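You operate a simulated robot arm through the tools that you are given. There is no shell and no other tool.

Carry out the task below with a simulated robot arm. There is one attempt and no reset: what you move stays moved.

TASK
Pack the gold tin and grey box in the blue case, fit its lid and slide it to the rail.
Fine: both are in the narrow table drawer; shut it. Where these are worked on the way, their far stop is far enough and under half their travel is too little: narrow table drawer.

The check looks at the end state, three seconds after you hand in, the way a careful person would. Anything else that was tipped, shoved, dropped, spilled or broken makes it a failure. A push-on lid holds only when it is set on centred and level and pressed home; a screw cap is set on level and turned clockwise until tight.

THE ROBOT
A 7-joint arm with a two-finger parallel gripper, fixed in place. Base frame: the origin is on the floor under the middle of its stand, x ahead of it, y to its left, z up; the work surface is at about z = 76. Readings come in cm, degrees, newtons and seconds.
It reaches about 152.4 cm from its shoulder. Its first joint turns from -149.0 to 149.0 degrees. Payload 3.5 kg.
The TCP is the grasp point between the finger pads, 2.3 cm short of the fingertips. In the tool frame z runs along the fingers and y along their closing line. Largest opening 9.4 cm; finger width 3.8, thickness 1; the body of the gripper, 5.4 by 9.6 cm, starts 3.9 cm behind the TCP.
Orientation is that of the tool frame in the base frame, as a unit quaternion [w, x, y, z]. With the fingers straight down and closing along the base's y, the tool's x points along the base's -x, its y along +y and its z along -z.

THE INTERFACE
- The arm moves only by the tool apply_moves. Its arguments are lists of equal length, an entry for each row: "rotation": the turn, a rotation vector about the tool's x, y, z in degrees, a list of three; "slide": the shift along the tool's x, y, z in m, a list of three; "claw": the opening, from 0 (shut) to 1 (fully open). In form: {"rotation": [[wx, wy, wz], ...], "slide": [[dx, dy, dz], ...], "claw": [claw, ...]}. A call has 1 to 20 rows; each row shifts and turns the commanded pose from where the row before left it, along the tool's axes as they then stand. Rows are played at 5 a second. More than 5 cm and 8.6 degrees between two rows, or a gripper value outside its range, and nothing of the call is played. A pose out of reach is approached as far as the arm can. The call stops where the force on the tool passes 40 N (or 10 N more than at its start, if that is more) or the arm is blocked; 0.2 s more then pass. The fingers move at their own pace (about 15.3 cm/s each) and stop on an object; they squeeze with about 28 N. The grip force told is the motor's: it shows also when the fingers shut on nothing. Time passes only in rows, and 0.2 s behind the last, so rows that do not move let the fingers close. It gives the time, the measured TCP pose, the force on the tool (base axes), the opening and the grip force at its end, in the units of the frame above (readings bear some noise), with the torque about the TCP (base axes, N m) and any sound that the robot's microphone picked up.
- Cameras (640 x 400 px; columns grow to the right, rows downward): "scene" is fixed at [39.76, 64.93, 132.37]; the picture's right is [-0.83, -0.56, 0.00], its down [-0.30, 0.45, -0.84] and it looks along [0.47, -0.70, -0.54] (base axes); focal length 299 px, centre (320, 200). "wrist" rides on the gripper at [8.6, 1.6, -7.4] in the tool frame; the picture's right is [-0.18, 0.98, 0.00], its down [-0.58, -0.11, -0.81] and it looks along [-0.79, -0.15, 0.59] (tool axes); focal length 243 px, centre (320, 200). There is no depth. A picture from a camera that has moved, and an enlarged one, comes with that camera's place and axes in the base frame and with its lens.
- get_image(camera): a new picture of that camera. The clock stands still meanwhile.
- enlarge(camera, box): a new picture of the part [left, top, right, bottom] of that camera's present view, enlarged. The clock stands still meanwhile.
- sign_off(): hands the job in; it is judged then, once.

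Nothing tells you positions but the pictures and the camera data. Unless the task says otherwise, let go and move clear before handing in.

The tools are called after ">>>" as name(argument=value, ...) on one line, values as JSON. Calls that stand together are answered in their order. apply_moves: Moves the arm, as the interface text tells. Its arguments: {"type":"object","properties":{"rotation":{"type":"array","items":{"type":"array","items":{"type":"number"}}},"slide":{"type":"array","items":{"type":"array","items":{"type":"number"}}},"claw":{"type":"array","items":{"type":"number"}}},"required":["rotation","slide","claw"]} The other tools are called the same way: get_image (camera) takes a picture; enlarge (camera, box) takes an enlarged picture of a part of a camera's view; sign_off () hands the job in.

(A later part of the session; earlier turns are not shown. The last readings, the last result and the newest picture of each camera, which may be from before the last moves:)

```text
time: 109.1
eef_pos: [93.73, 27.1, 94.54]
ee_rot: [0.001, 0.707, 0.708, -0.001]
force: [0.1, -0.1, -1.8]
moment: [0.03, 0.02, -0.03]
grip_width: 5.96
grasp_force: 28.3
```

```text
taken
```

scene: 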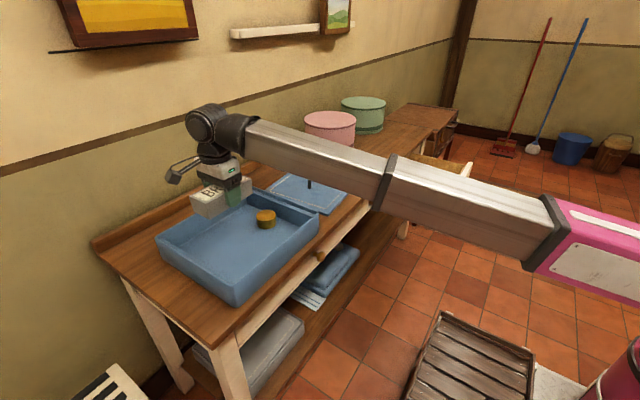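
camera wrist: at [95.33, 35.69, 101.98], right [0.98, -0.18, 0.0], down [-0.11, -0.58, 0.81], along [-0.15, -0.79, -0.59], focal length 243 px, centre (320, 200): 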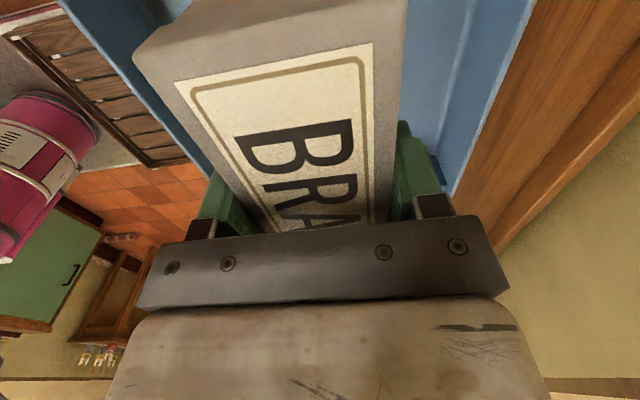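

The box is above the case's left part. I'll lower it until just above the floor.

>>> apply_moves(rotation=[[0, 0, 0], [0, 0, 0], [0, 0, 0], [0, 0, 0], [0, 0, 0], [0, 0, 0], [0, 0, 0], [0, 0, 0], [0, 0, 0], [0, 0, 0], [0, 0, 0], [0, 0, 0]], slide=[[0, 0, 0.005], [0, 0, 0.01], [0, 0, 0.015], [0, 0, 0.02], [0, 0, 0.02], [0, 0, 0.02], [0, 0, 0.02], [0, 0, 0.015], [0, 0, 0.01], [0, 0, 0.007], [0, 0, 0.004], [0, 0, 0]], claw=[0, 0, 0, 0, 0, 0, 0, 0, 0, 0, 0, 0])

>>> enlarge(camera="scene", box=[140, 140, 340, 310])

>>> get_image(camera="wrist")

```text
time: 111.7
eef_pos: [93.77, 27.01, 79.95]
ee_rot: [0.001, 0.707, 0.708, 0.0]
force: [0.0, -0.1, 0.0]
moment: [0.04, -0.01, 0.02]
grip_width: 5.97
grasp_force: 28.0
```

```text
2.35 times, centred on (240, 225) of scene
camera zoom: at [39.76, 64.93, 132.37], right [-0.83, -0.56, 0.0], down [-0.3, 0.45, -0.84], along [0.47, -0.7, -0.54], focal length 703 px, centre (508, 141)
```

zoom: 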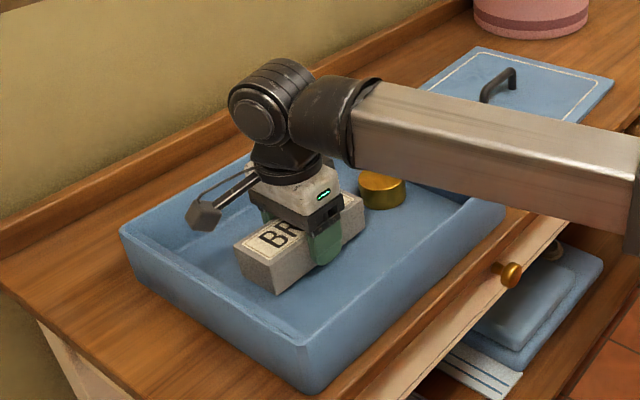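

```text
taken
camera wrist: at [95.36, 35.57, 87.44], right [0.98, -0.18, 0.0], down [-0.11, -0.58, 0.81], along [-0.15, -0.79, -0.59], focal length 243 px, centre (320, 200)
```

wrist: 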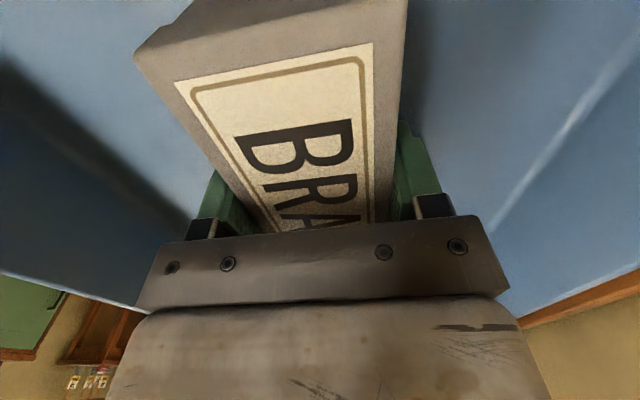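

>>> apply_moves(rotation=[[0, 0, 0], [0, 0, 0], [0, 0, 0], [0, 0, 0], [0, 0, 0]], slide=[[0, 0, 0.003], [0, 0, 0.003], [0, 0, 0.002], [0, 0, 0.001], [0, 0, 0]], claw=[0, 0, 0, 0, 0])

```text
time: 112.9
eef_pos: [93.78, 26.9, 79.24]
ee_rot: [0.001, 0.707, 0.707, 0.0]
force: [1.2, 2.0, 25.2]
moment: [-0.01, 0.05, 0.02]
grip_width: 6.01
grasp_force: 27.6
```

The box has touched down with some contact force. I'll ease up slightly, release and rise straight up.

>>> apply_moves(rotation=[[0, 0, 0], [0, 0, 0], [0, 0, 0], [0, 0, 0], [0, 0, 0], [0, 0, 0], [0, 0, 0], [0, 0, 0], [0, 0, 0], [0, 0, 0], [0, 0, 0], [0, 0, 0], [0, 0, 0], [0, 0, 0]], slide=[[0, 0, -0.001], [0, 0, 0], [0, 0, 0], [0, 0, 0], [0, 0, -0.005], [0, 0, -0.01], [0, 0, -0.02], [0, 0, -0.03], [0, 0, -0.03], [0, 0, -0.03], [0, 0, -0.02], [0, 0, -0.02], [0, 0, -0.01], [0, 0, 0]], claw=[0, 1, 1, 1, 1, 1, 1, 1, 1, 1, 1, 1, 1, 1])

>>> get_image(camera="wrist")

>>> get_image(camera="scene")

```text
time: 115.9
eef_pos: [93.76, 26.96, 96.58]
ee_rot: [0.001, 0.707, 0.707, -0.001]
force: [1.4, -0.2, -0.3]
moment: [-0.01, 0.02, -0.03]
grip_width: 9.4
grasp_force: 0.0
```

```text
taken
camera wrist: at [95.31, 35.6, 104.11], right [0.98, -0.18, 0.0], down [-0.11, -0.58, 0.81], along [-0.15, -0.79, -0.59], focal length 243 px, centre (320, 200)
```

wrist: 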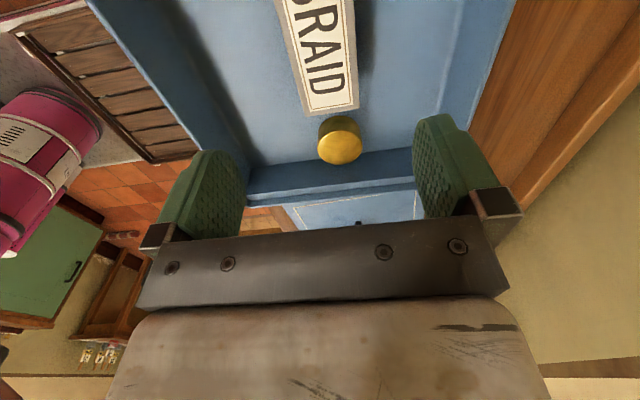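

```text
taken
```

scene: 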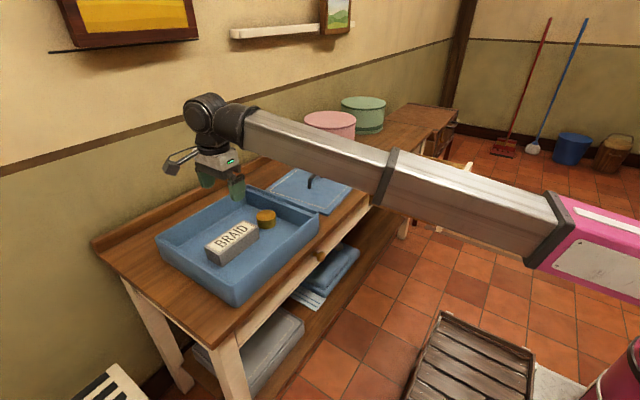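

Both items appear to be in the case. I'll zoom to verify they lie flat and below the rim.

>>> enlarge(camera="scene", box=[140, 170, 340, 310])

>>> enlarge(camera="wrist", box=[80, 0, 540, 240])

```text
2.86 times, centred on (240, 240) of scene
camera zoom: at [39.76, 64.93, 132.37], right [-0.83, -0.56, 0.0], down [-0.3, 0.45, -0.84], along [0.47, -0.7, -0.54], focal length 853 px, centre (549, 86)
```

zoom: 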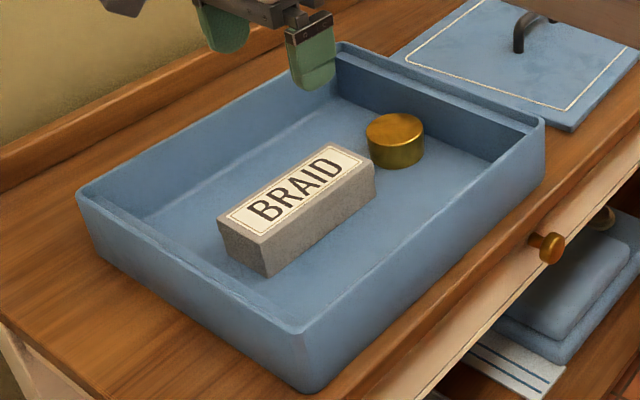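

```text
1.39 times, centred on (310, 120) of wrist
camera zoom: at [95.31, 35.6, 104.11], right [0.98, -0.18, 0.0], down [-0.11, -0.58, 0.81], along [-0.15, -0.79, -0.59], focal length 338 px, centre (334, 311)
```

zoom: 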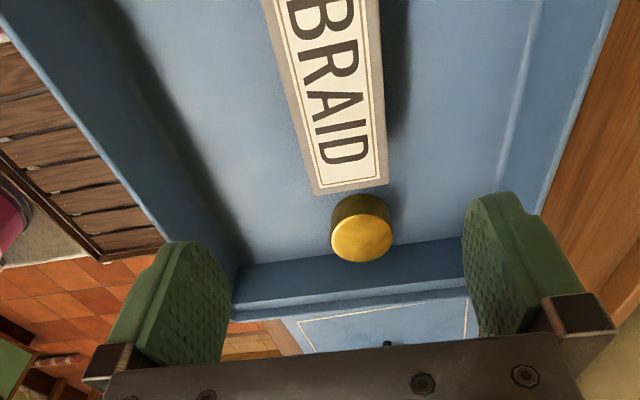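

Both items lie flat inside. Next is the lid: I'll move toward it and measure the handle and lid outline with the wrist camera.

>>> apply_moves(rotation=[[0, 0, 0], [0, 0, 0], [0, 0, 0], [0, 0, 0], [0, 0, 0], [0, 0, 0], [0, 0, 0], [0, 0, 0], [0, 0, 0], [0, 0, 0], [0, 0, 0]], slide=[[-0.01, 0, 0], [-0.02, 0, 0], [-0.03, 0, 0], [-0.04, 0, 0], [-0.04, 0, 0], [-0.04, 0, 0], [-0.04, 0, 0], [-0.03, 0, 0], [-0.02, 0, 0], [-0.01, 0, 0], [0, 0, 0]], claw=[1, 1, 1, 1, 1, 1, 1, 1, 1, 1, 1])

>>> get_image(camera="wrist")

>>> enlarge(camera="scene", box=[240, 140, 400, 260])

```text
time: 118.3
eef_pos: [93.8, -1.08, 96.77]
ee_rot: [0.001, 0.706, 0.708, 0.0]
force: [0.4, -0.4, 0.1]
moment: [0.01, 0.03, 0.01]
grip_width: 9.41
grasp_force: 0.1
```

```text
taken
camera wrist: at [95.4, 7.6, 104.21], right [0.98, -0.18, 0.0], down [-0.11, -0.58, 0.81], along [-0.15, -0.79, -0.59], focal length 243 px, centre (320, 200)
```

wrist: 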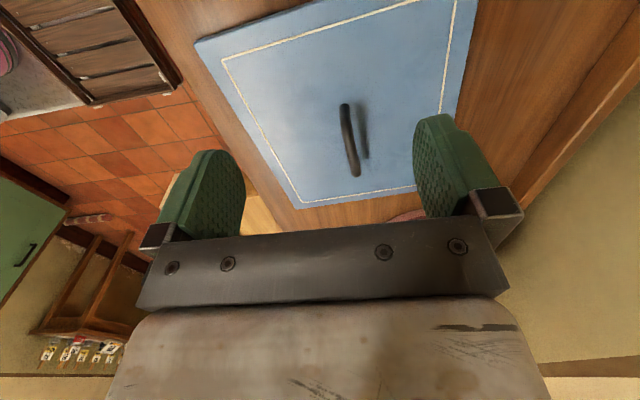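

```text
3.33 times, centred on (320, 200) of scene
camera zoom: at [39.76, 64.93, 132.37], right [-0.83, -0.56, 0.0], down [-0.3, 0.45, -0.84], along [0.47, -0.7, -0.54], focal length 995 px, centre (320, 200)
```

zoom: 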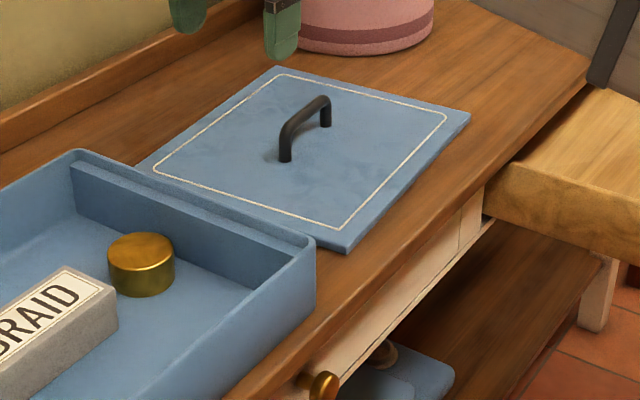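

The lid measures about 26×31 cm, slightly smaller than the case rim, so it drops inside onto the end ledges. It's yawed about +4°, with its handle centred near (95.6, -15.3, 81). I'll align above the handle and check.

>>> apply_moves(rotation=[[0, 0, 0], [0, 0, 0], [0, 0, 0], [0, 0, 0], [0, 0, 0], [0, 0, 0], [0, 0, 0], [0, 0, -2], [0, 0, -2], [0, 0, 0]], slide=[[-0.01, 0.001, 0], [-0.02, 0.003, 0], [-0.03, 0.004, 0], [-0.03, 0.004, 0], [-0.03, 0.004, 0], [-0.015, 0.002, 0], [-0.007, 0, 0], [0, 0, 0], [0, 0, 0], [0, 0, 0]], claw=[1, 1, 1, 1, 1, 1, 1, 1, 1, 1])

>>> get_image(camera="wrist")

>>> enlarge(camera="scene", box=[240, 120, 400, 240])

```text
time: 120.5
eef_pos: [95.61, -15.24, 96.79]
ee_rot: [0.0, 0.681, 0.732, -0.001]
force: [-0.4, -0.6, 1.1]
moment: [-0.03, -0.02, -0.03]
grip_width: 9.4
grasp_force: 0.1
```

```text
taken
camera wrist: at [96.63, -6.54, 104.25], right [0.99, -0.11, 0.0], down [-0.07, -0.59, 0.81], along [-0.09, -0.8, -0.59], focal length 243 px, centre (320, 200)
```

wrist: 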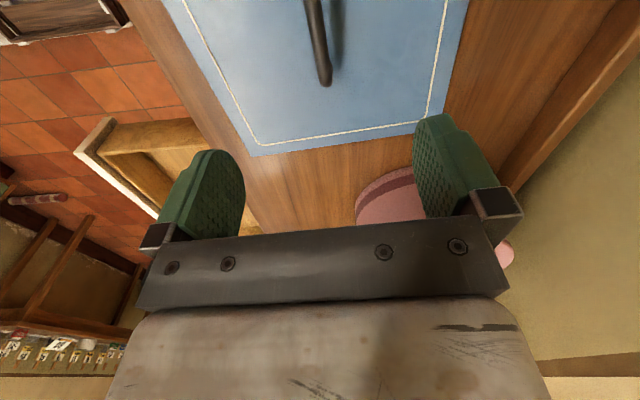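

```text
3.33 times, centred on (320, 180) of scene
camera zoom: at [39.76, 64.93, 132.37], right [-0.83, -0.56, 0.0], down [-0.3, 0.45, -0.84], along [0.47, -0.7, -0.54], focal length 995 px, centre (320, 267)
```

zoom: 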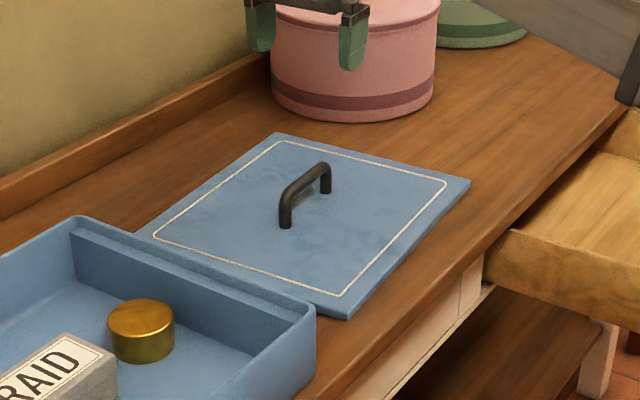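

The lid edges are parallel to the gripper now, within about 1°. I'll zoom on the handle for its exact place.

>>> enlarge(camera="wrist", box=[240, 0, 400, 100])

>>> enlarge(camera="wrist", box=[150, 0, 480, 170])

```text
4.00 times, centred on (320, 50) of wrist
camera zoom: at [96.63, -6.54, 104.25], right [0.99, -0.11, 0.0], down [-0.07, -0.59, 0.81], along [-0.09, -0.8, -0.59], focal length 970 px, centre (320, 800)
```

zoom: 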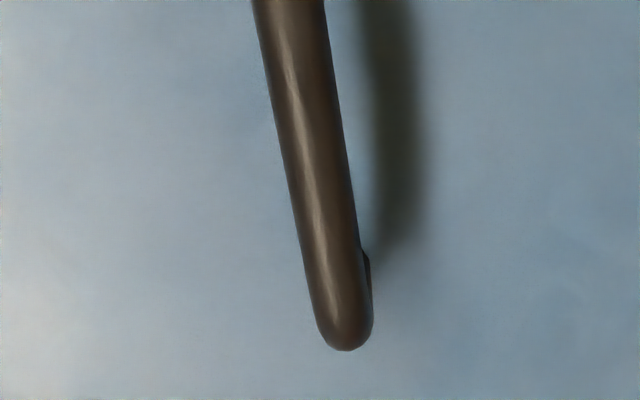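

```text
1.94 times, centred on (315, 85) of wrist
camera zoom: at [96.63, -6.54, 104.25], right [0.99, -0.11, 0.0], down [-0.07, -0.59, 0.81], along [-0.09, -0.8, -0.59], focal length 470 px, centre (330, 423)
```

zoom: 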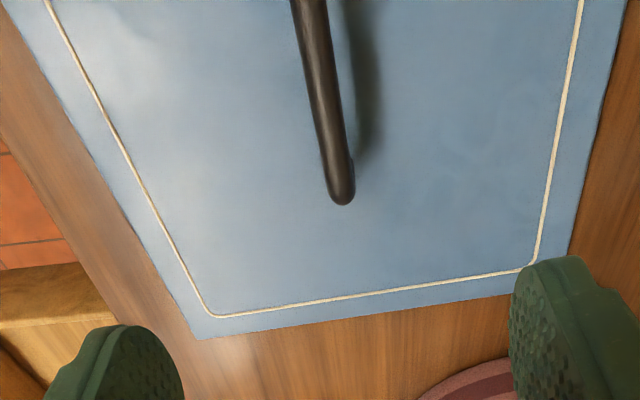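

The handle bar is centred between the fingers and parallel to them. I'll descend over it partway.

>>> apply_moves(rotation=[[0, 0, 0], [0, 0, 0], [0, 0, 0], [0, 0, 0], [0, 0, 0], [0, 0, 0], [0, 0, 0], [0, 0, 0], [0, 0, 0]], slide=[[0.004, 0, 0.005], [0, 0, 0.015], [0, 0, 0.025], [0, 0, 0.03], [0, 0, 0.03], [0, 0, 0.02], [0, 0, 0.01], [0, 0, 0.005], [0, 0, 0]], claw=[1, 1, 1, 1, 1, 1, 1, 1, 1])

>>> get_image(camera="wrist")

>>> enlarge(camera="scene", box=[260, 130, 380, 230])

```text
time: 122.5
eef_pos: [95.6, -14.89, 82.7]
ee_rot: [0.001, 0.682, 0.731, -0.001]
force: [0.4, 0.8, -0.3]
moment: [-0.04, -0.03, 0.0]
grip_width: 9.42
grasp_force: 0.0
```

```text
taken
camera wrist: at [96.56, -6.14, 90.19], right [0.99, -0.11, 0.0], down [-0.07, -0.59, 0.81], along [-0.09, -0.8, -0.59], focal length 243 px, centre (320, 200)
```

wrist: 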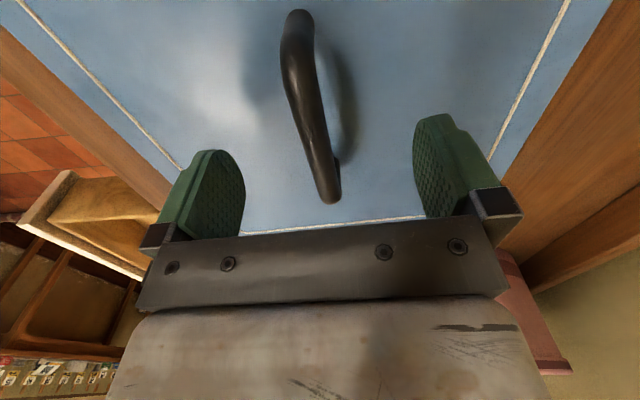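

```text
4.00 times, centred on (320, 180) of scene
camera zoom: at [39.76, 64.93, 132.37], right [-0.83, -0.56, 0.0], down [-0.3, 0.45, -0.84], along [0.47, -0.7, -0.54], focal length 1194 px, centre (320, 280)
```

zoom: 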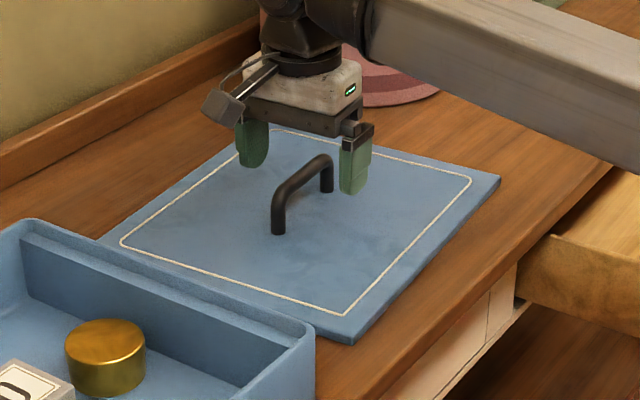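

The full handle is visible, with its centre about 0.5 cm further toward +y. I'll adjust, descend to 81 cm, and close on the bar.

>>> apply_moves(rotation=[[0, 0, 0], [0, 0, 0], [0, 0, 0], [0, 0, 0], [0, 0, 0], [0, 0, 0], [0, 0, 0], [0, 0, 0], [0, 0, 0]], slide=[[0.005, 0, 0.003], [0, 0, 0.005], [0, 0, 0.005], [0, 0, 0.004], [0, 0, 0], [0, 0, 0], [0, 0, 0], [0, 0, 0], [0, 0, 0]], claw=[1, 1, 1, 1, 1, 0, 0, 0, 0])

>>> get_image(camera="wrist")

>>> enlarge(camera="scene", box=[260, 130, 380, 230])

```text
time: 124.5
eef_pos: [95.48, -14.25, 81.04]
ee_rot: [0.001, 0.682, 0.732, -0.001]
force: [-1.0, 0.0, 0.1]
moment: [-0.01, -0.01, 0.21]
grip_width: 1.33
grasp_force: 27.9
```

```text
taken
camera wrist: at [96.51, -5.65, 88.56], right [0.99, -0.11, 0.0], down [-0.07, -0.59, 0.81], along [-0.09, -0.8, -0.59], focal length 243 px, centre (320, 200)
```

wrist: 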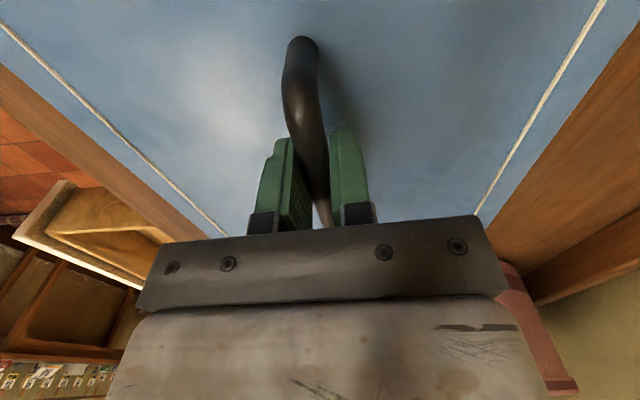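

```text
4.00 times, centred on (320, 180) of scene
camera zoom: at [39.76, 64.93, 132.37], right [-0.83, -0.56, 0.0], down [-0.3, 0.45, -0.84], along [0.47, -0.7, -0.54], focal length 1194 px, centre (320, 280)
```

zoom: 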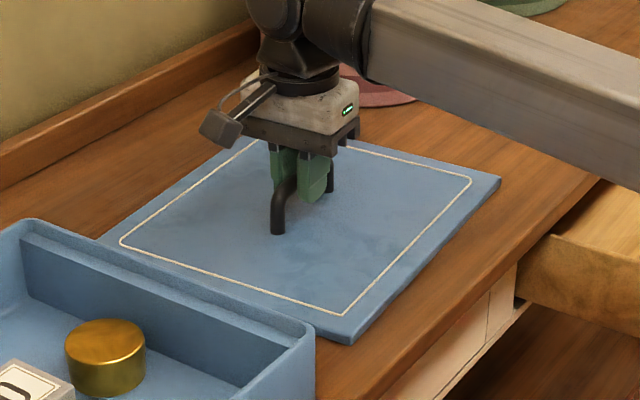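

The handle is gripped (1.3 cm bar). I'll lift slowly and watch the weight.

>>> apply_moves(rotation=[[0, 0, 0], [0, 0, 0], [0, 0, 0], [0, 0, 0], [0, 0, 0], [0, 0, 0], [0, 0, 0], [0, 0, 0]], slide=[[0, 0, 0], [0, 0, -0.002], [0, 0, -0.003], [0, 0, -0.005], [0, 0, -0.007], [0, 0, -0.007], [0, 0, -0.004], [0, 0, 0]], claw=[0, 0, 0, 0, 0, 0, 0, 0])

>>> get_image(camera="wrist")

>>> enlarge(camera="scene", box=[240, 130, 400, 250])

```text
time: 126.3
eef_pos: [95.52, -14.36, 83.78]
ee_rot: [0.001, 0.682, 0.732, -0.001]
force: [0.2, -0.5, -4.0]
moment: [-0.01, 0.0, 0.02]
grip_width: 1.37
grasp_force: 28.3
```

```text
taken
camera wrist: at [96.52, -5.66, 91.35], right [0.99, -0.11, 0.0], down [-0.07, -0.59, 0.81], along [-0.09, -0.8, -0.59], focal length 243 px, centre (320, 200)
```

wrist: 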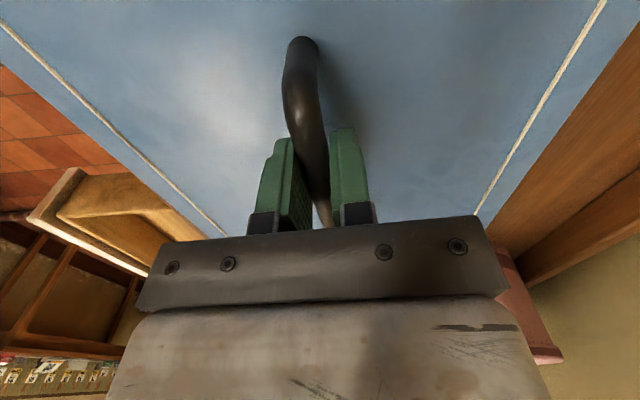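

```text
3.33 times, centred on (320, 190) of scene
camera zoom: at [39.76, 64.93, 132.37], right [-0.83, -0.56, 0.0], down [-0.3, 0.45, -0.84], along [0.47, -0.7, -0.54], focal length 995 px, centre (320, 233)
```

zoom: 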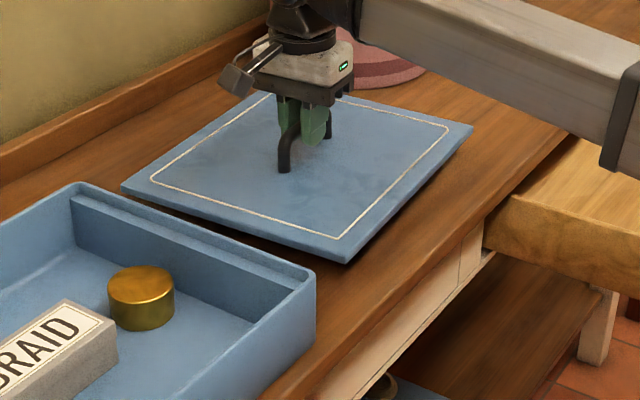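

The lid is held level and weighs about 4 N. I'll raise it to carry height and then measure the case corners precisely.

>>> apply_moves(rotation=[[0, 0, 0], [0, 0, 0], [0, 0, 0], [0, 0, 0], [0, 0, 0], [0, 0, 0], [0, 0, 0], [0, 0, 0], [0, 0, 0], [0, 0, 0], [0, 0, 0], [0, 0, 0], [0, 0, 0]], slide=[[0, 0, -0.004], [0, 0, -0.008], [0, 0, -0.012], [0, 0, -0.015], [0, 0, -0.015], [0, 0, -0.015], [0, 0, -0.015], [0, 0, -0.015], [0, 0, -0.015], [0, 0, -0.012], [0, 0, -0.008], [0, 0, -0.004], [0, 0, 0]], claw=[0, 0, 0, 0, 0, 0, 0, 0, 0, 0, 0, 0, 0])

>>> enlarge(camera="scene", box=[140, 200, 260, 320])

>>> enlarge(camera="scene", box=[220, 170, 340, 250])

>>> get_image(camera="scene")

```text
time: 129.1
eef_pos: [95.58, -14.43, 97.54]
ee_rot: [0.001, 0.681, 0.732, -0.001]
force: [-0.5, -0.7, -4.4]
moment: [0.04, 0.02, 0.03]
grip_width: 1.34
grasp_force: 28.2
```

```text
3.33 times, centred on (200, 260) of scene
camera zoom: at [39.76, 64.93, 132.37], right [-0.83, -0.56, 0.0], down [-0.3, 0.45, -0.84], along [0.47, -0.7, -0.54], focal length 995 px, centre (720, 0)
```

zoom: 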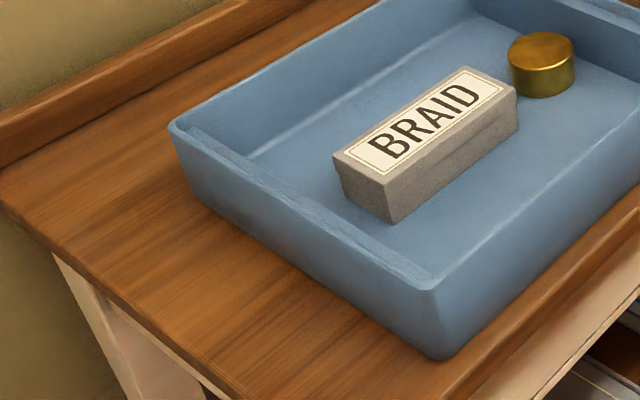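

```text
5.00 times, centred on (280, 210) of scene
camera zoom: at [39.76, 64.93, 132.37], right [-0.83, -0.56, 0.0], down [-0.3, 0.45, -0.84], along [0.47, -0.7, -0.54], focal length 1493 px, centre (520, 150)
```

zoom: 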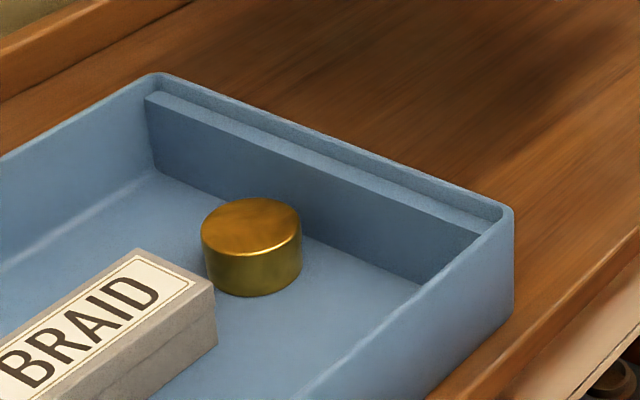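

```text
taken
```

scene: 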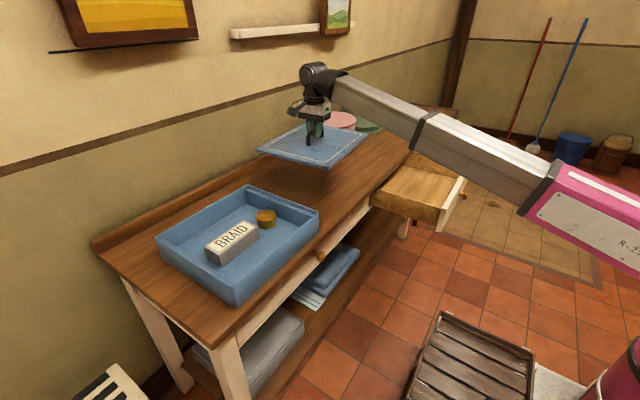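

The lid is a 27×31.7 cm panel that drops inside the rim, and the case centre is about (94.2, 22.4). I'll rotate the lid square to the case and carry it over.

>>> apply_moves(rotation=[[0, 0, 1], [0, 0, 1.5], [0, 0, 1.2], [0, 0, 0], [0, 0, 0], [0, 0, 0], [0, 0, 0], [0, 0, 0], [0, 0, 0], [0, 0, 0], [0, 0, 0], [0, 0, 0], [0, 0, 0], [0, 0, 0], [0, 0, 0], [0, 0, 0], [0, 0, 0], [0, 0, 0], [0, 0, 0], [0, 0, 0]], slide=[[0, 0, 0], [0, 0, 0], [0, 0, 0], [0.006, -0.001, 0], [0.012, -0.001, 0], [0.018, -0.001, 0], [0.024, -0.001, 0], [0.03, -0.001, 0], [0.03, -0.001, 0], [0.03, -0.001, 0], [0.03, -0.001, 0], [0.03, -0.001, 0], [0.03, -0.001, 0], [0.03, -0.001, 0], [0.03, -0.001, 0], [0.028, -0.001, 0], [0.02, -0.001, 0], [0.012, 0, 0], [0.006, 0, 0], [0, 0, 0]], claw=[0, 0, 0, 0, 0, 0, 0, 0, 0, 0, 0, 0, 0, 0, 0, 0, 0, 0, 0, 0])

>>> get_image(camera="wrist")

>>> get_image(camera="scene")

```text
time: 133.3
eef_pos: [93.87, 22.27, 97.68]
ee_rot: [0.001, 0.705, 0.709, -0.001]
force: [-0.4, -0.4, -3.8]
moment: [0.03, -0.02, 0.02]
grip_width: 1.39
grasp_force: 27.7
```

```text
taken
camera wrist: at [95.46, 30.9, 105.05], right [0.98, -0.18, 0.0], down [-0.1, -0.58, 0.81], along [-0.14, -0.79, -0.59], focal length 243 px, centre (320, 200)
```

wrist: 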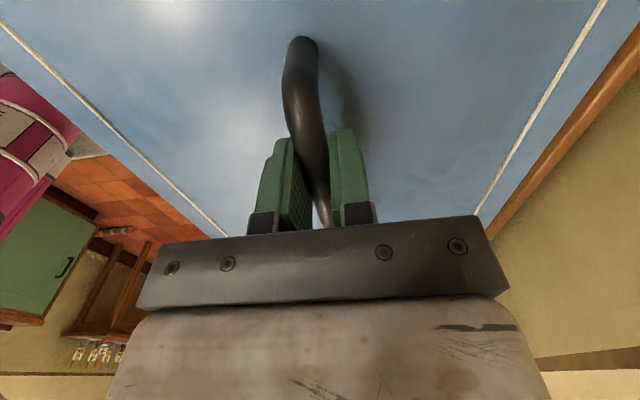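

```text
taken
```

scene: 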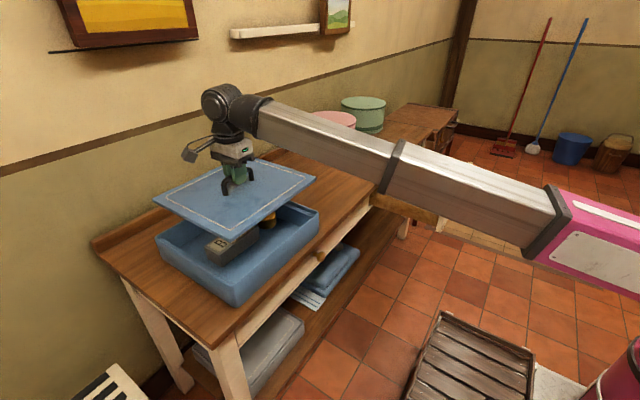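

The lid is above the case. I'll lower to just above the rim to compare corners.

>>> apply_moves(rotation=[[0, 0, 0], [0, 0, 0], [0, 0, 0], [0, 0, 0], [0, 0, 0], [0, 0, 0], [0, 0, 0], [0, 0, 0]], slide=[[0, 0, 0.005], [0, 0, 0.01], [0, 0, 0.02], [0, 0, 0.02], [0, 0, 0.018], [0, 0, 0.01], [0, 0, 0.005], [0, 0, 0]], claw=[0, 0, 0, 0, 0, 0, 0, 0])

>>> enlarge(camera="scene", box=[140, 200, 260, 320])

>>> enlarge(camera="scene", box=[220, 160, 340, 240])

>>> get_image(camera="wrist")

```text
time: 135.1
eef_pos: [93.93, 22.18, 88.84]
ee_rot: [0.0, 0.705, 0.709, -0.001]
force: [-0.3, -0.2, -4.2]
moment: [0.01, -0.01, -0.02]
grip_width: 1.35
grasp_force: 28.1
```

```text
3.33 times, centred on (200, 260) of scene
camera zoom: at [39.76, 64.93, 132.37], right [-0.83, -0.56, 0.0], down [-0.3, 0.45, -0.84], along [0.47, -0.7, -0.54], focal length 995 px, centre (720, 0)
```

zoom: 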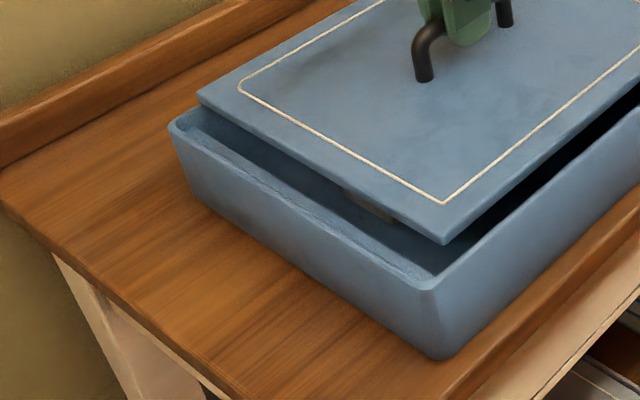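

```text
5.00 times, centred on (280, 200) of scene
camera zoom: at [39.76, 64.93, 132.37], right [-0.83, -0.56, 0.0], down [-0.3, 0.45, -0.84], along [0.47, -0.7, -0.54], focal length 1493 px, centre (520, 200)
```

zoom: 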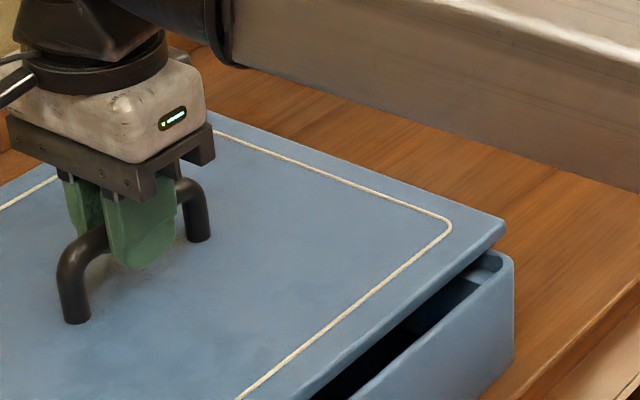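

```text
taken
camera wrist: at [95.49, 30.83, 96.2], right [0.98, -0.18, 0.0], down [-0.1, -0.58, 0.81], along [-0.14, -0.79, -0.59], focal length 243 px, centre (320, 200)
```

wrist: 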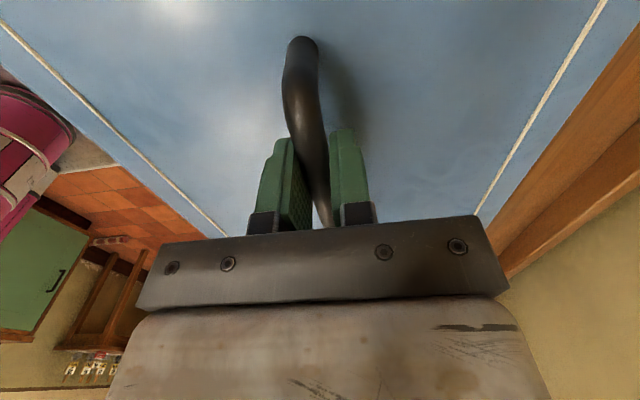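

From the corner comparison the lid needs about +1.1 cm in y, while x looks centred. I'll zoom on corners to refine before moving.

>>> enlarge(camera="scene", box=[210, 264, 258, 294])

>>> enlarge(camera="scene", box=[144, 221, 192, 251])

>>> enlarge(camera="scene", box=[286, 194, 334, 224])

```text
13.33 times, centred on (234, 279) of scene
camera zoom: at [39.76, 64.93, 132.37], right [-0.83, -0.56, 0.0], down [-0.3, 0.45, -0.84], along [0.47, -0.7, -0.54], focal length 3982 px, centre (1467, -853)
```

zoom: 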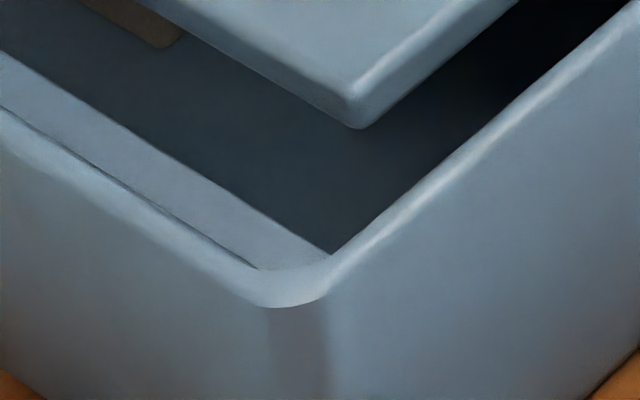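

```text
13.33 times, centred on (168, 236) of scene
camera zoom: at [39.76, 64.93, 132.37], right [-0.83, -0.56, 0.0], down [-0.3, 0.45, -0.84], along [0.47, -0.7, -0.54], focal length 3982 px, centre (2347, -280)
```

zoom: 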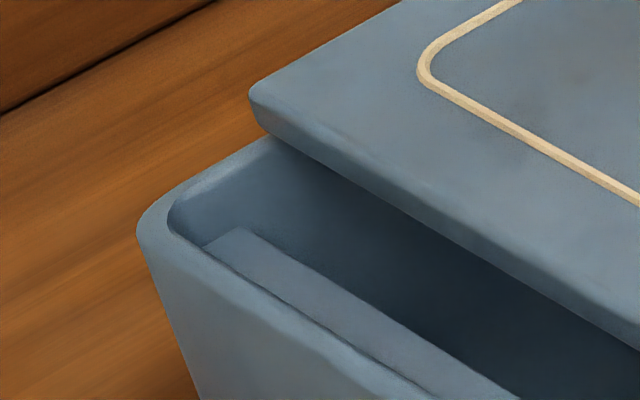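

```text
13.33 times, centred on (310, 209) of scene
camera zoom: at [39.76, 64.93, 132.37], right [-0.83, -0.56, 0.0], down [-0.3, 0.45, -0.84], along [0.47, -0.7, -0.54], focal length 3982 px, centre (453, 80)
```

zoom: 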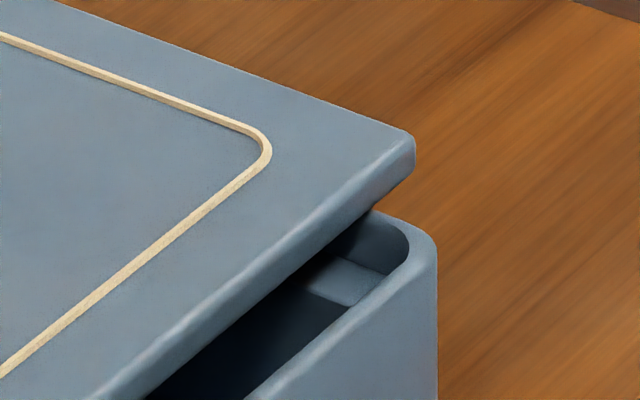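

I can see the thin rim and the ledge about 1 cm below it, so the fit allows only a few mm of clearance. I'll shift +1.15 cm in y, lower to just above the rim, and compare again.

>>> apply_moves(rotation=[[0, 0, 0], [0, 0, 0], [0, 0, 0], [0, 0, 0], [0, 0, 0], [0, 0, 0]], slide=[[0.003, 0, 0], [0.005, 0, 0], [0.0035, 0, 0], [0, 0, 0.004], [0, 0, 0.004], [0, 0, 0]], claw=[0, 0, 0, 0, 0, 0])

>>> enlarge(camera="scene", box=[210, 264, 258, 294])

>>> enlarge(camera="scene", box=[144, 221, 192, 251])

>>> enlarge(camera="scene", box=[286, 194, 334, 224])

>>> enlarge(camera="scene", box=[130, 160, 330, 300])

```text
time: 136.5
eef_pos: [93.84, 23.38, 88.14]
ee_rot: [0.001, 0.705, 0.71, 0.0]
force: [3.0, 1.2, 20.5]
moment: [-0.04, 0.0, -0.01]
grip_width: 1.37
grasp_force: 28.1
```

```text
13.33 times, centred on (234, 279) of scene
camera zoom: at [39.76, 64.93, 132.37], right [-0.83, -0.56, 0.0], down [-0.3, 0.45, -0.84], along [0.47, -0.7, -0.54], focal length 3982 px, centre (1467, -853)
```

zoom: 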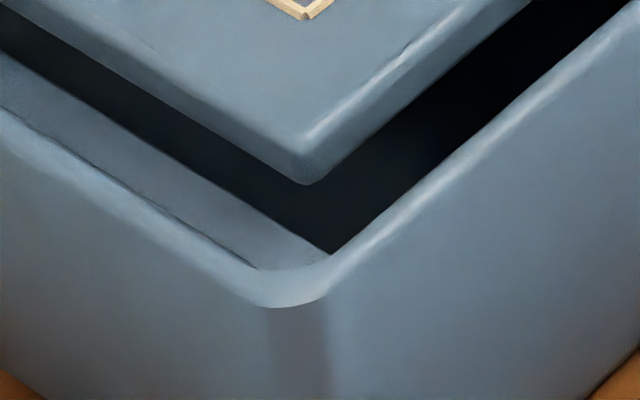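

```text
13.33 times, centred on (168, 236) of scene
camera zoom: at [39.76, 64.93, 132.37], right [-0.83, -0.56, 0.0], down [-0.3, 0.45, -0.84], along [0.47, -0.7, -0.54], focal length 3982 px, centre (2347, -280)
```

zoom: 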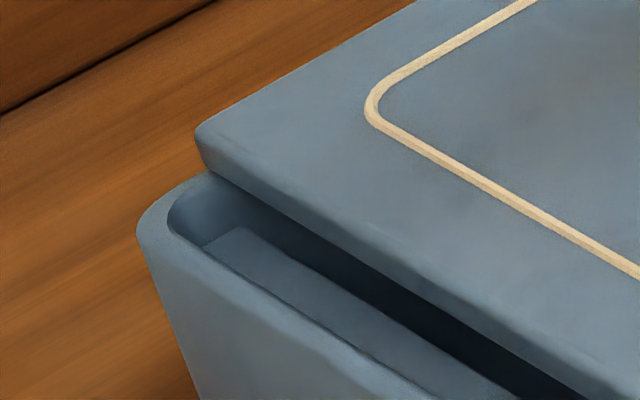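

```text
13.33 times, centred on (310, 209) of scene
camera zoom: at [39.76, 64.93, 132.37], right [-0.83, -0.56, 0.0], down [-0.3, 0.45, -0.84], along [0.47, -0.7, -0.54], focal length 3982 px, centre (453, 80)
```

zoom: 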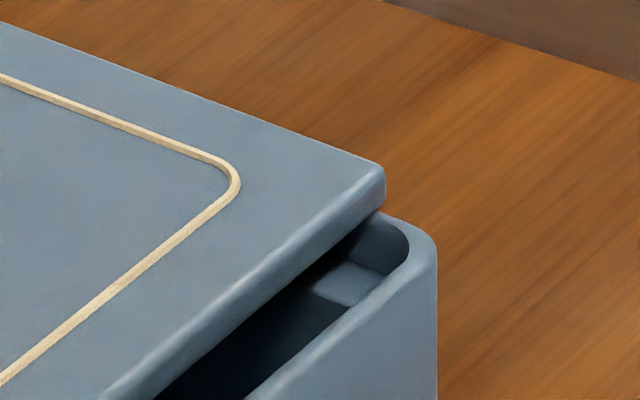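

```text
2.86 times, centred on (230, 230) of scene
camera zoom: at [39.76, 64.93, 132.37], right [-0.83, -0.56, 0.0], down [-0.3, 0.45, -0.84], along [0.47, -0.7, -0.54], focal length 853 px, centre (577, 114)
```

zoom: 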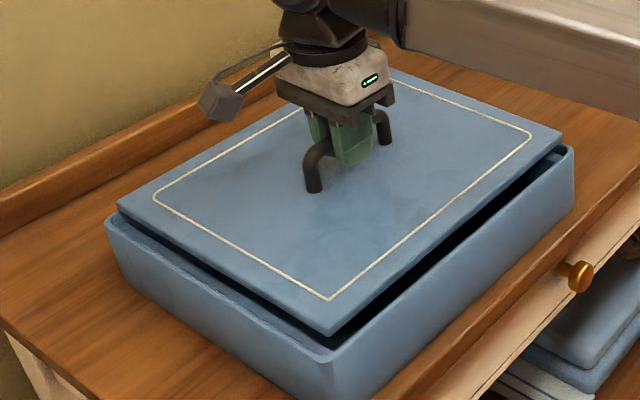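

The lid's back edge touched the rear rim, since the real rim height is ~83.1. Comparing all corners, the lid needs about -0.9 cm in x, +0.8 cm in y, and a slight CCW turn. I'll lift 1 cm and correct.

>>> apply_moves(rotation=[[0, 0, 0], [0, 0, 0], [0, 0, -0.6], [0, 0, 0], [0, 0, 0], [0, 0, 0], [0, 0, 0]], slide=[[0, 0, -0.005], [0, 0, -0.006], [0, 0, 0], [0.004, -0.004, 0], [0.004, -0.005, 0], [0, 0, 0], [0, 0, 0]], claw=[0, 0, 0, 0, 0, 0, 0])

>>> enlarge(camera="scene", box=[210, 264, 258, 294])

>>> enlarge(camera="scene", box=[144, 221, 192, 251])

>>> enlarge(camera="scene", box=[286, 194, 334, 224])

>>> enlarge(camera="scene", box=[130, 160, 330, 300])

```text
time: 138.1
eef_pos: [92.99, 24.22, 88.87]
ee_rot: [0.0, 0.701, 0.713, -0.001]
force: [-0.7, 0.4, -4.9]
moment: [0.02, -0.01, -0.01]
grip_width: 1.35
grasp_force: 27.9
```

```text
13.33 times, centred on (234, 279) of scene
camera zoom: at [39.76, 64.93, 132.37], right [-0.83, -0.56, 0.0], down [-0.3, 0.45, -0.84], along [0.47, -0.7, -0.54], focal length 3982 px, centre (1467, -853)
```

zoom: 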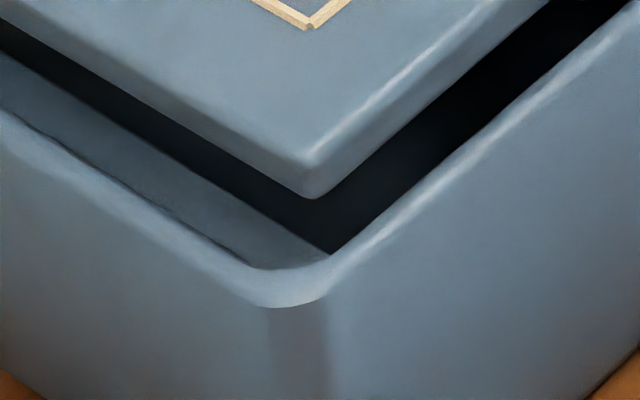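

```text
13.33 times, centred on (168, 236) of scene
camera zoom: at [39.76, 64.93, 132.37], right [-0.83, -0.56, 0.0], down [-0.3, 0.45, -0.84], along [0.47, -0.7, -0.54], focal length 3982 px, centre (2347, -280)
```

zoom: 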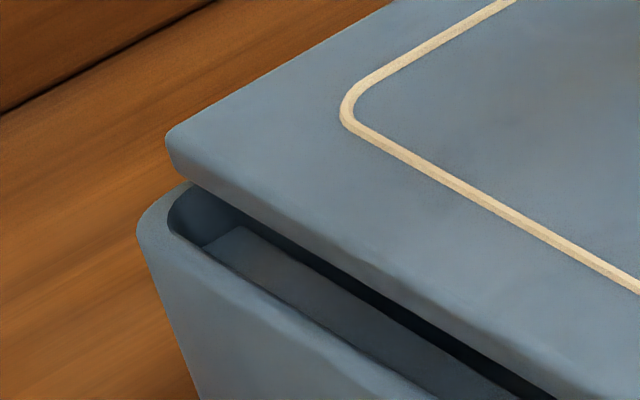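

```text
13.33 times, centred on (310, 209) of scene
camera zoom: at [39.76, 64.93, 132.37], right [-0.83, -0.56, 0.0], down [-0.3, 0.45, -0.84], along [0.47, -0.7, -0.54], focal length 3982 px, centre (453, 80)
```

zoom: 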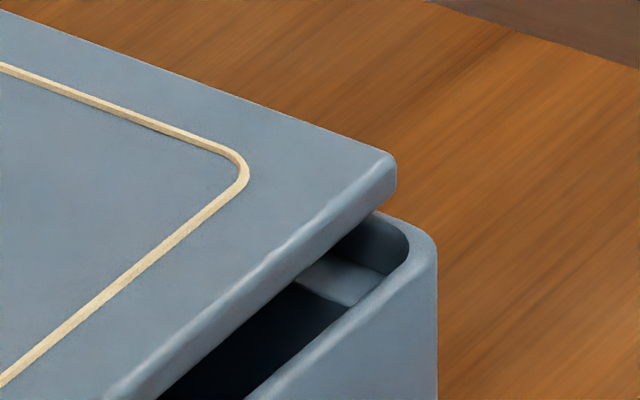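

```text
2.86 times, centred on (230, 230) of scene
camera zoom: at [39.76, 64.93, 132.37], right [-0.83, -0.56, 0.0], down [-0.3, 0.45, -0.84], along [0.47, -0.7, -0.54], focal length 853 px, centre (577, 114)
```

zoom: 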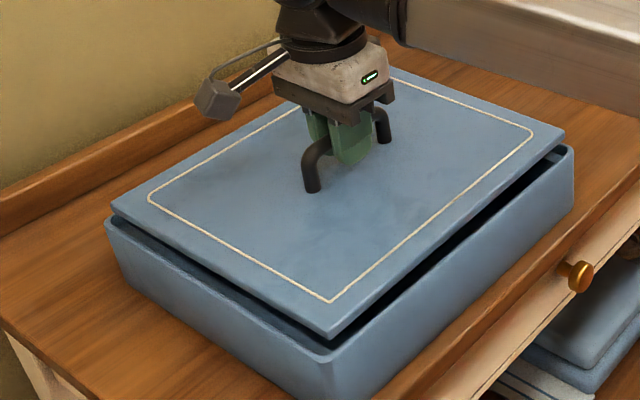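

I'll zoom much tighter on the edges at both ends to compare the gaps accurately.

>>> enlarge(camera="scene", box=[232, 270, 248, 280])

>>> enlarge(camera="scene", box=[300, 212, 316, 222])

>>> enlarge(camera="scene", box=[210, 268, 226, 278])

>>> enlarge(camera="scene", box=[166, 240, 182, 250])

>>> enlarge(camera="scene", box=[152, 230, 168, 240])

>>> enlarge(camera="scene", box=[306, 203, 322, 213])

```text
16.00 times, centred on (240, 275) of scene
camera zoom: at [39.76, 64.93, 132.37], right [-0.83, -0.56, 0.0], down [-0.3, 0.45, -0.84], along [0.47, -0.7, -0.54], focal length 4778 px, centre (1600, -1000)
```

zoom: 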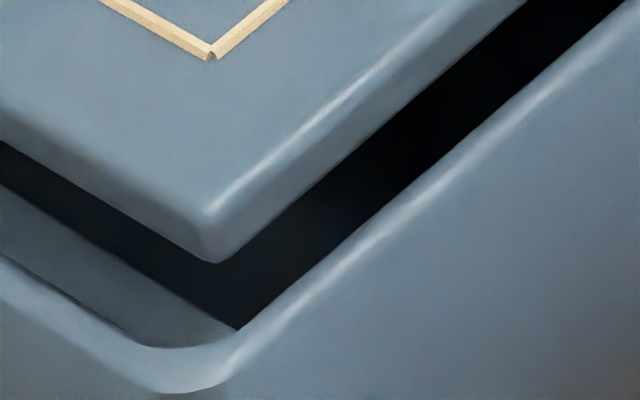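

```text
16.00 times, centred on (308, 217) of scene
camera zoom: at [39.76, 64.93, 132.37], right [-0.83, -0.56, 0.0], down [-0.3, 0.45, -0.84], along [0.47, -0.7, -0.54], focal length 4778 px, centre (512, -72)
```

zoom: 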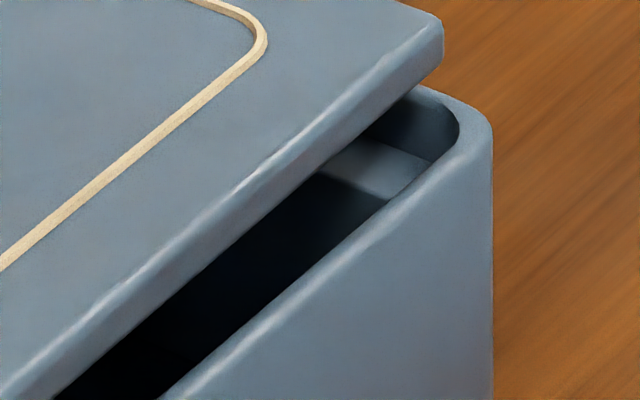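

```text
16.00 times, centred on (218, 273) of scene
camera zoom: at [39.76, 64.93, 132.37], right [-0.83, -0.56, 0.0], down [-0.3, 0.45, -0.84], along [0.47, -0.7, -0.54], focal length 4778 px, centre (1952, -968)
```

zoom: 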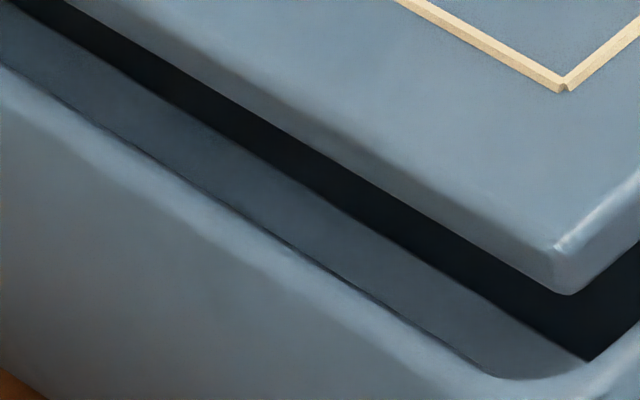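

```text
16.00 times, centred on (174, 245) of scene
camera zoom: at [39.76, 64.93, 132.37], right [-0.83, -0.56, 0.0], down [-0.3, 0.45, -0.84], along [0.47, -0.7, -0.54], focal length 4778 px, centre (2656, -520)
```

zoom: 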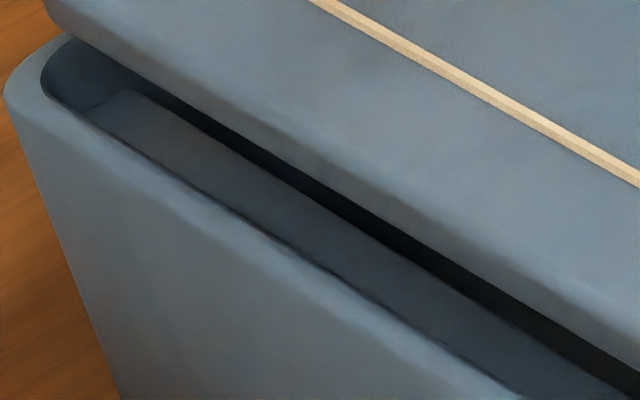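

```text
16.00 times, centred on (160, 235) of scene
camera zoom: at [39.76, 64.93, 132.37], right [-0.83, -0.56, 0.0], down [-0.3, 0.45, -0.84], along [0.47, -0.7, -0.54], focal length 4778 px, centre (2880, -360)
```

zoom: 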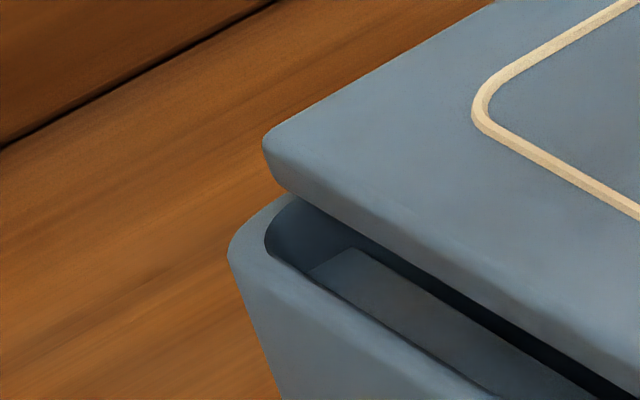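

```text
16.00 times, centred on (314, 208) of scene
camera zoom: at [39.76, 64.93, 132.37], right [-0.83, -0.56, 0.0], down [-0.3, 0.45, -0.84], along [0.47, -0.7, -0.54], focal length 4778 px, centre (416, 72)
```

zoom: 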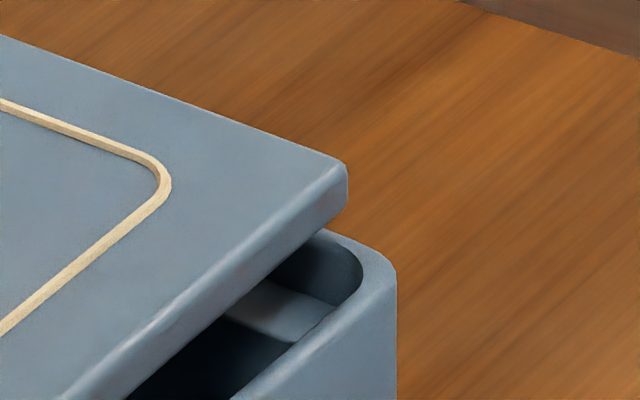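

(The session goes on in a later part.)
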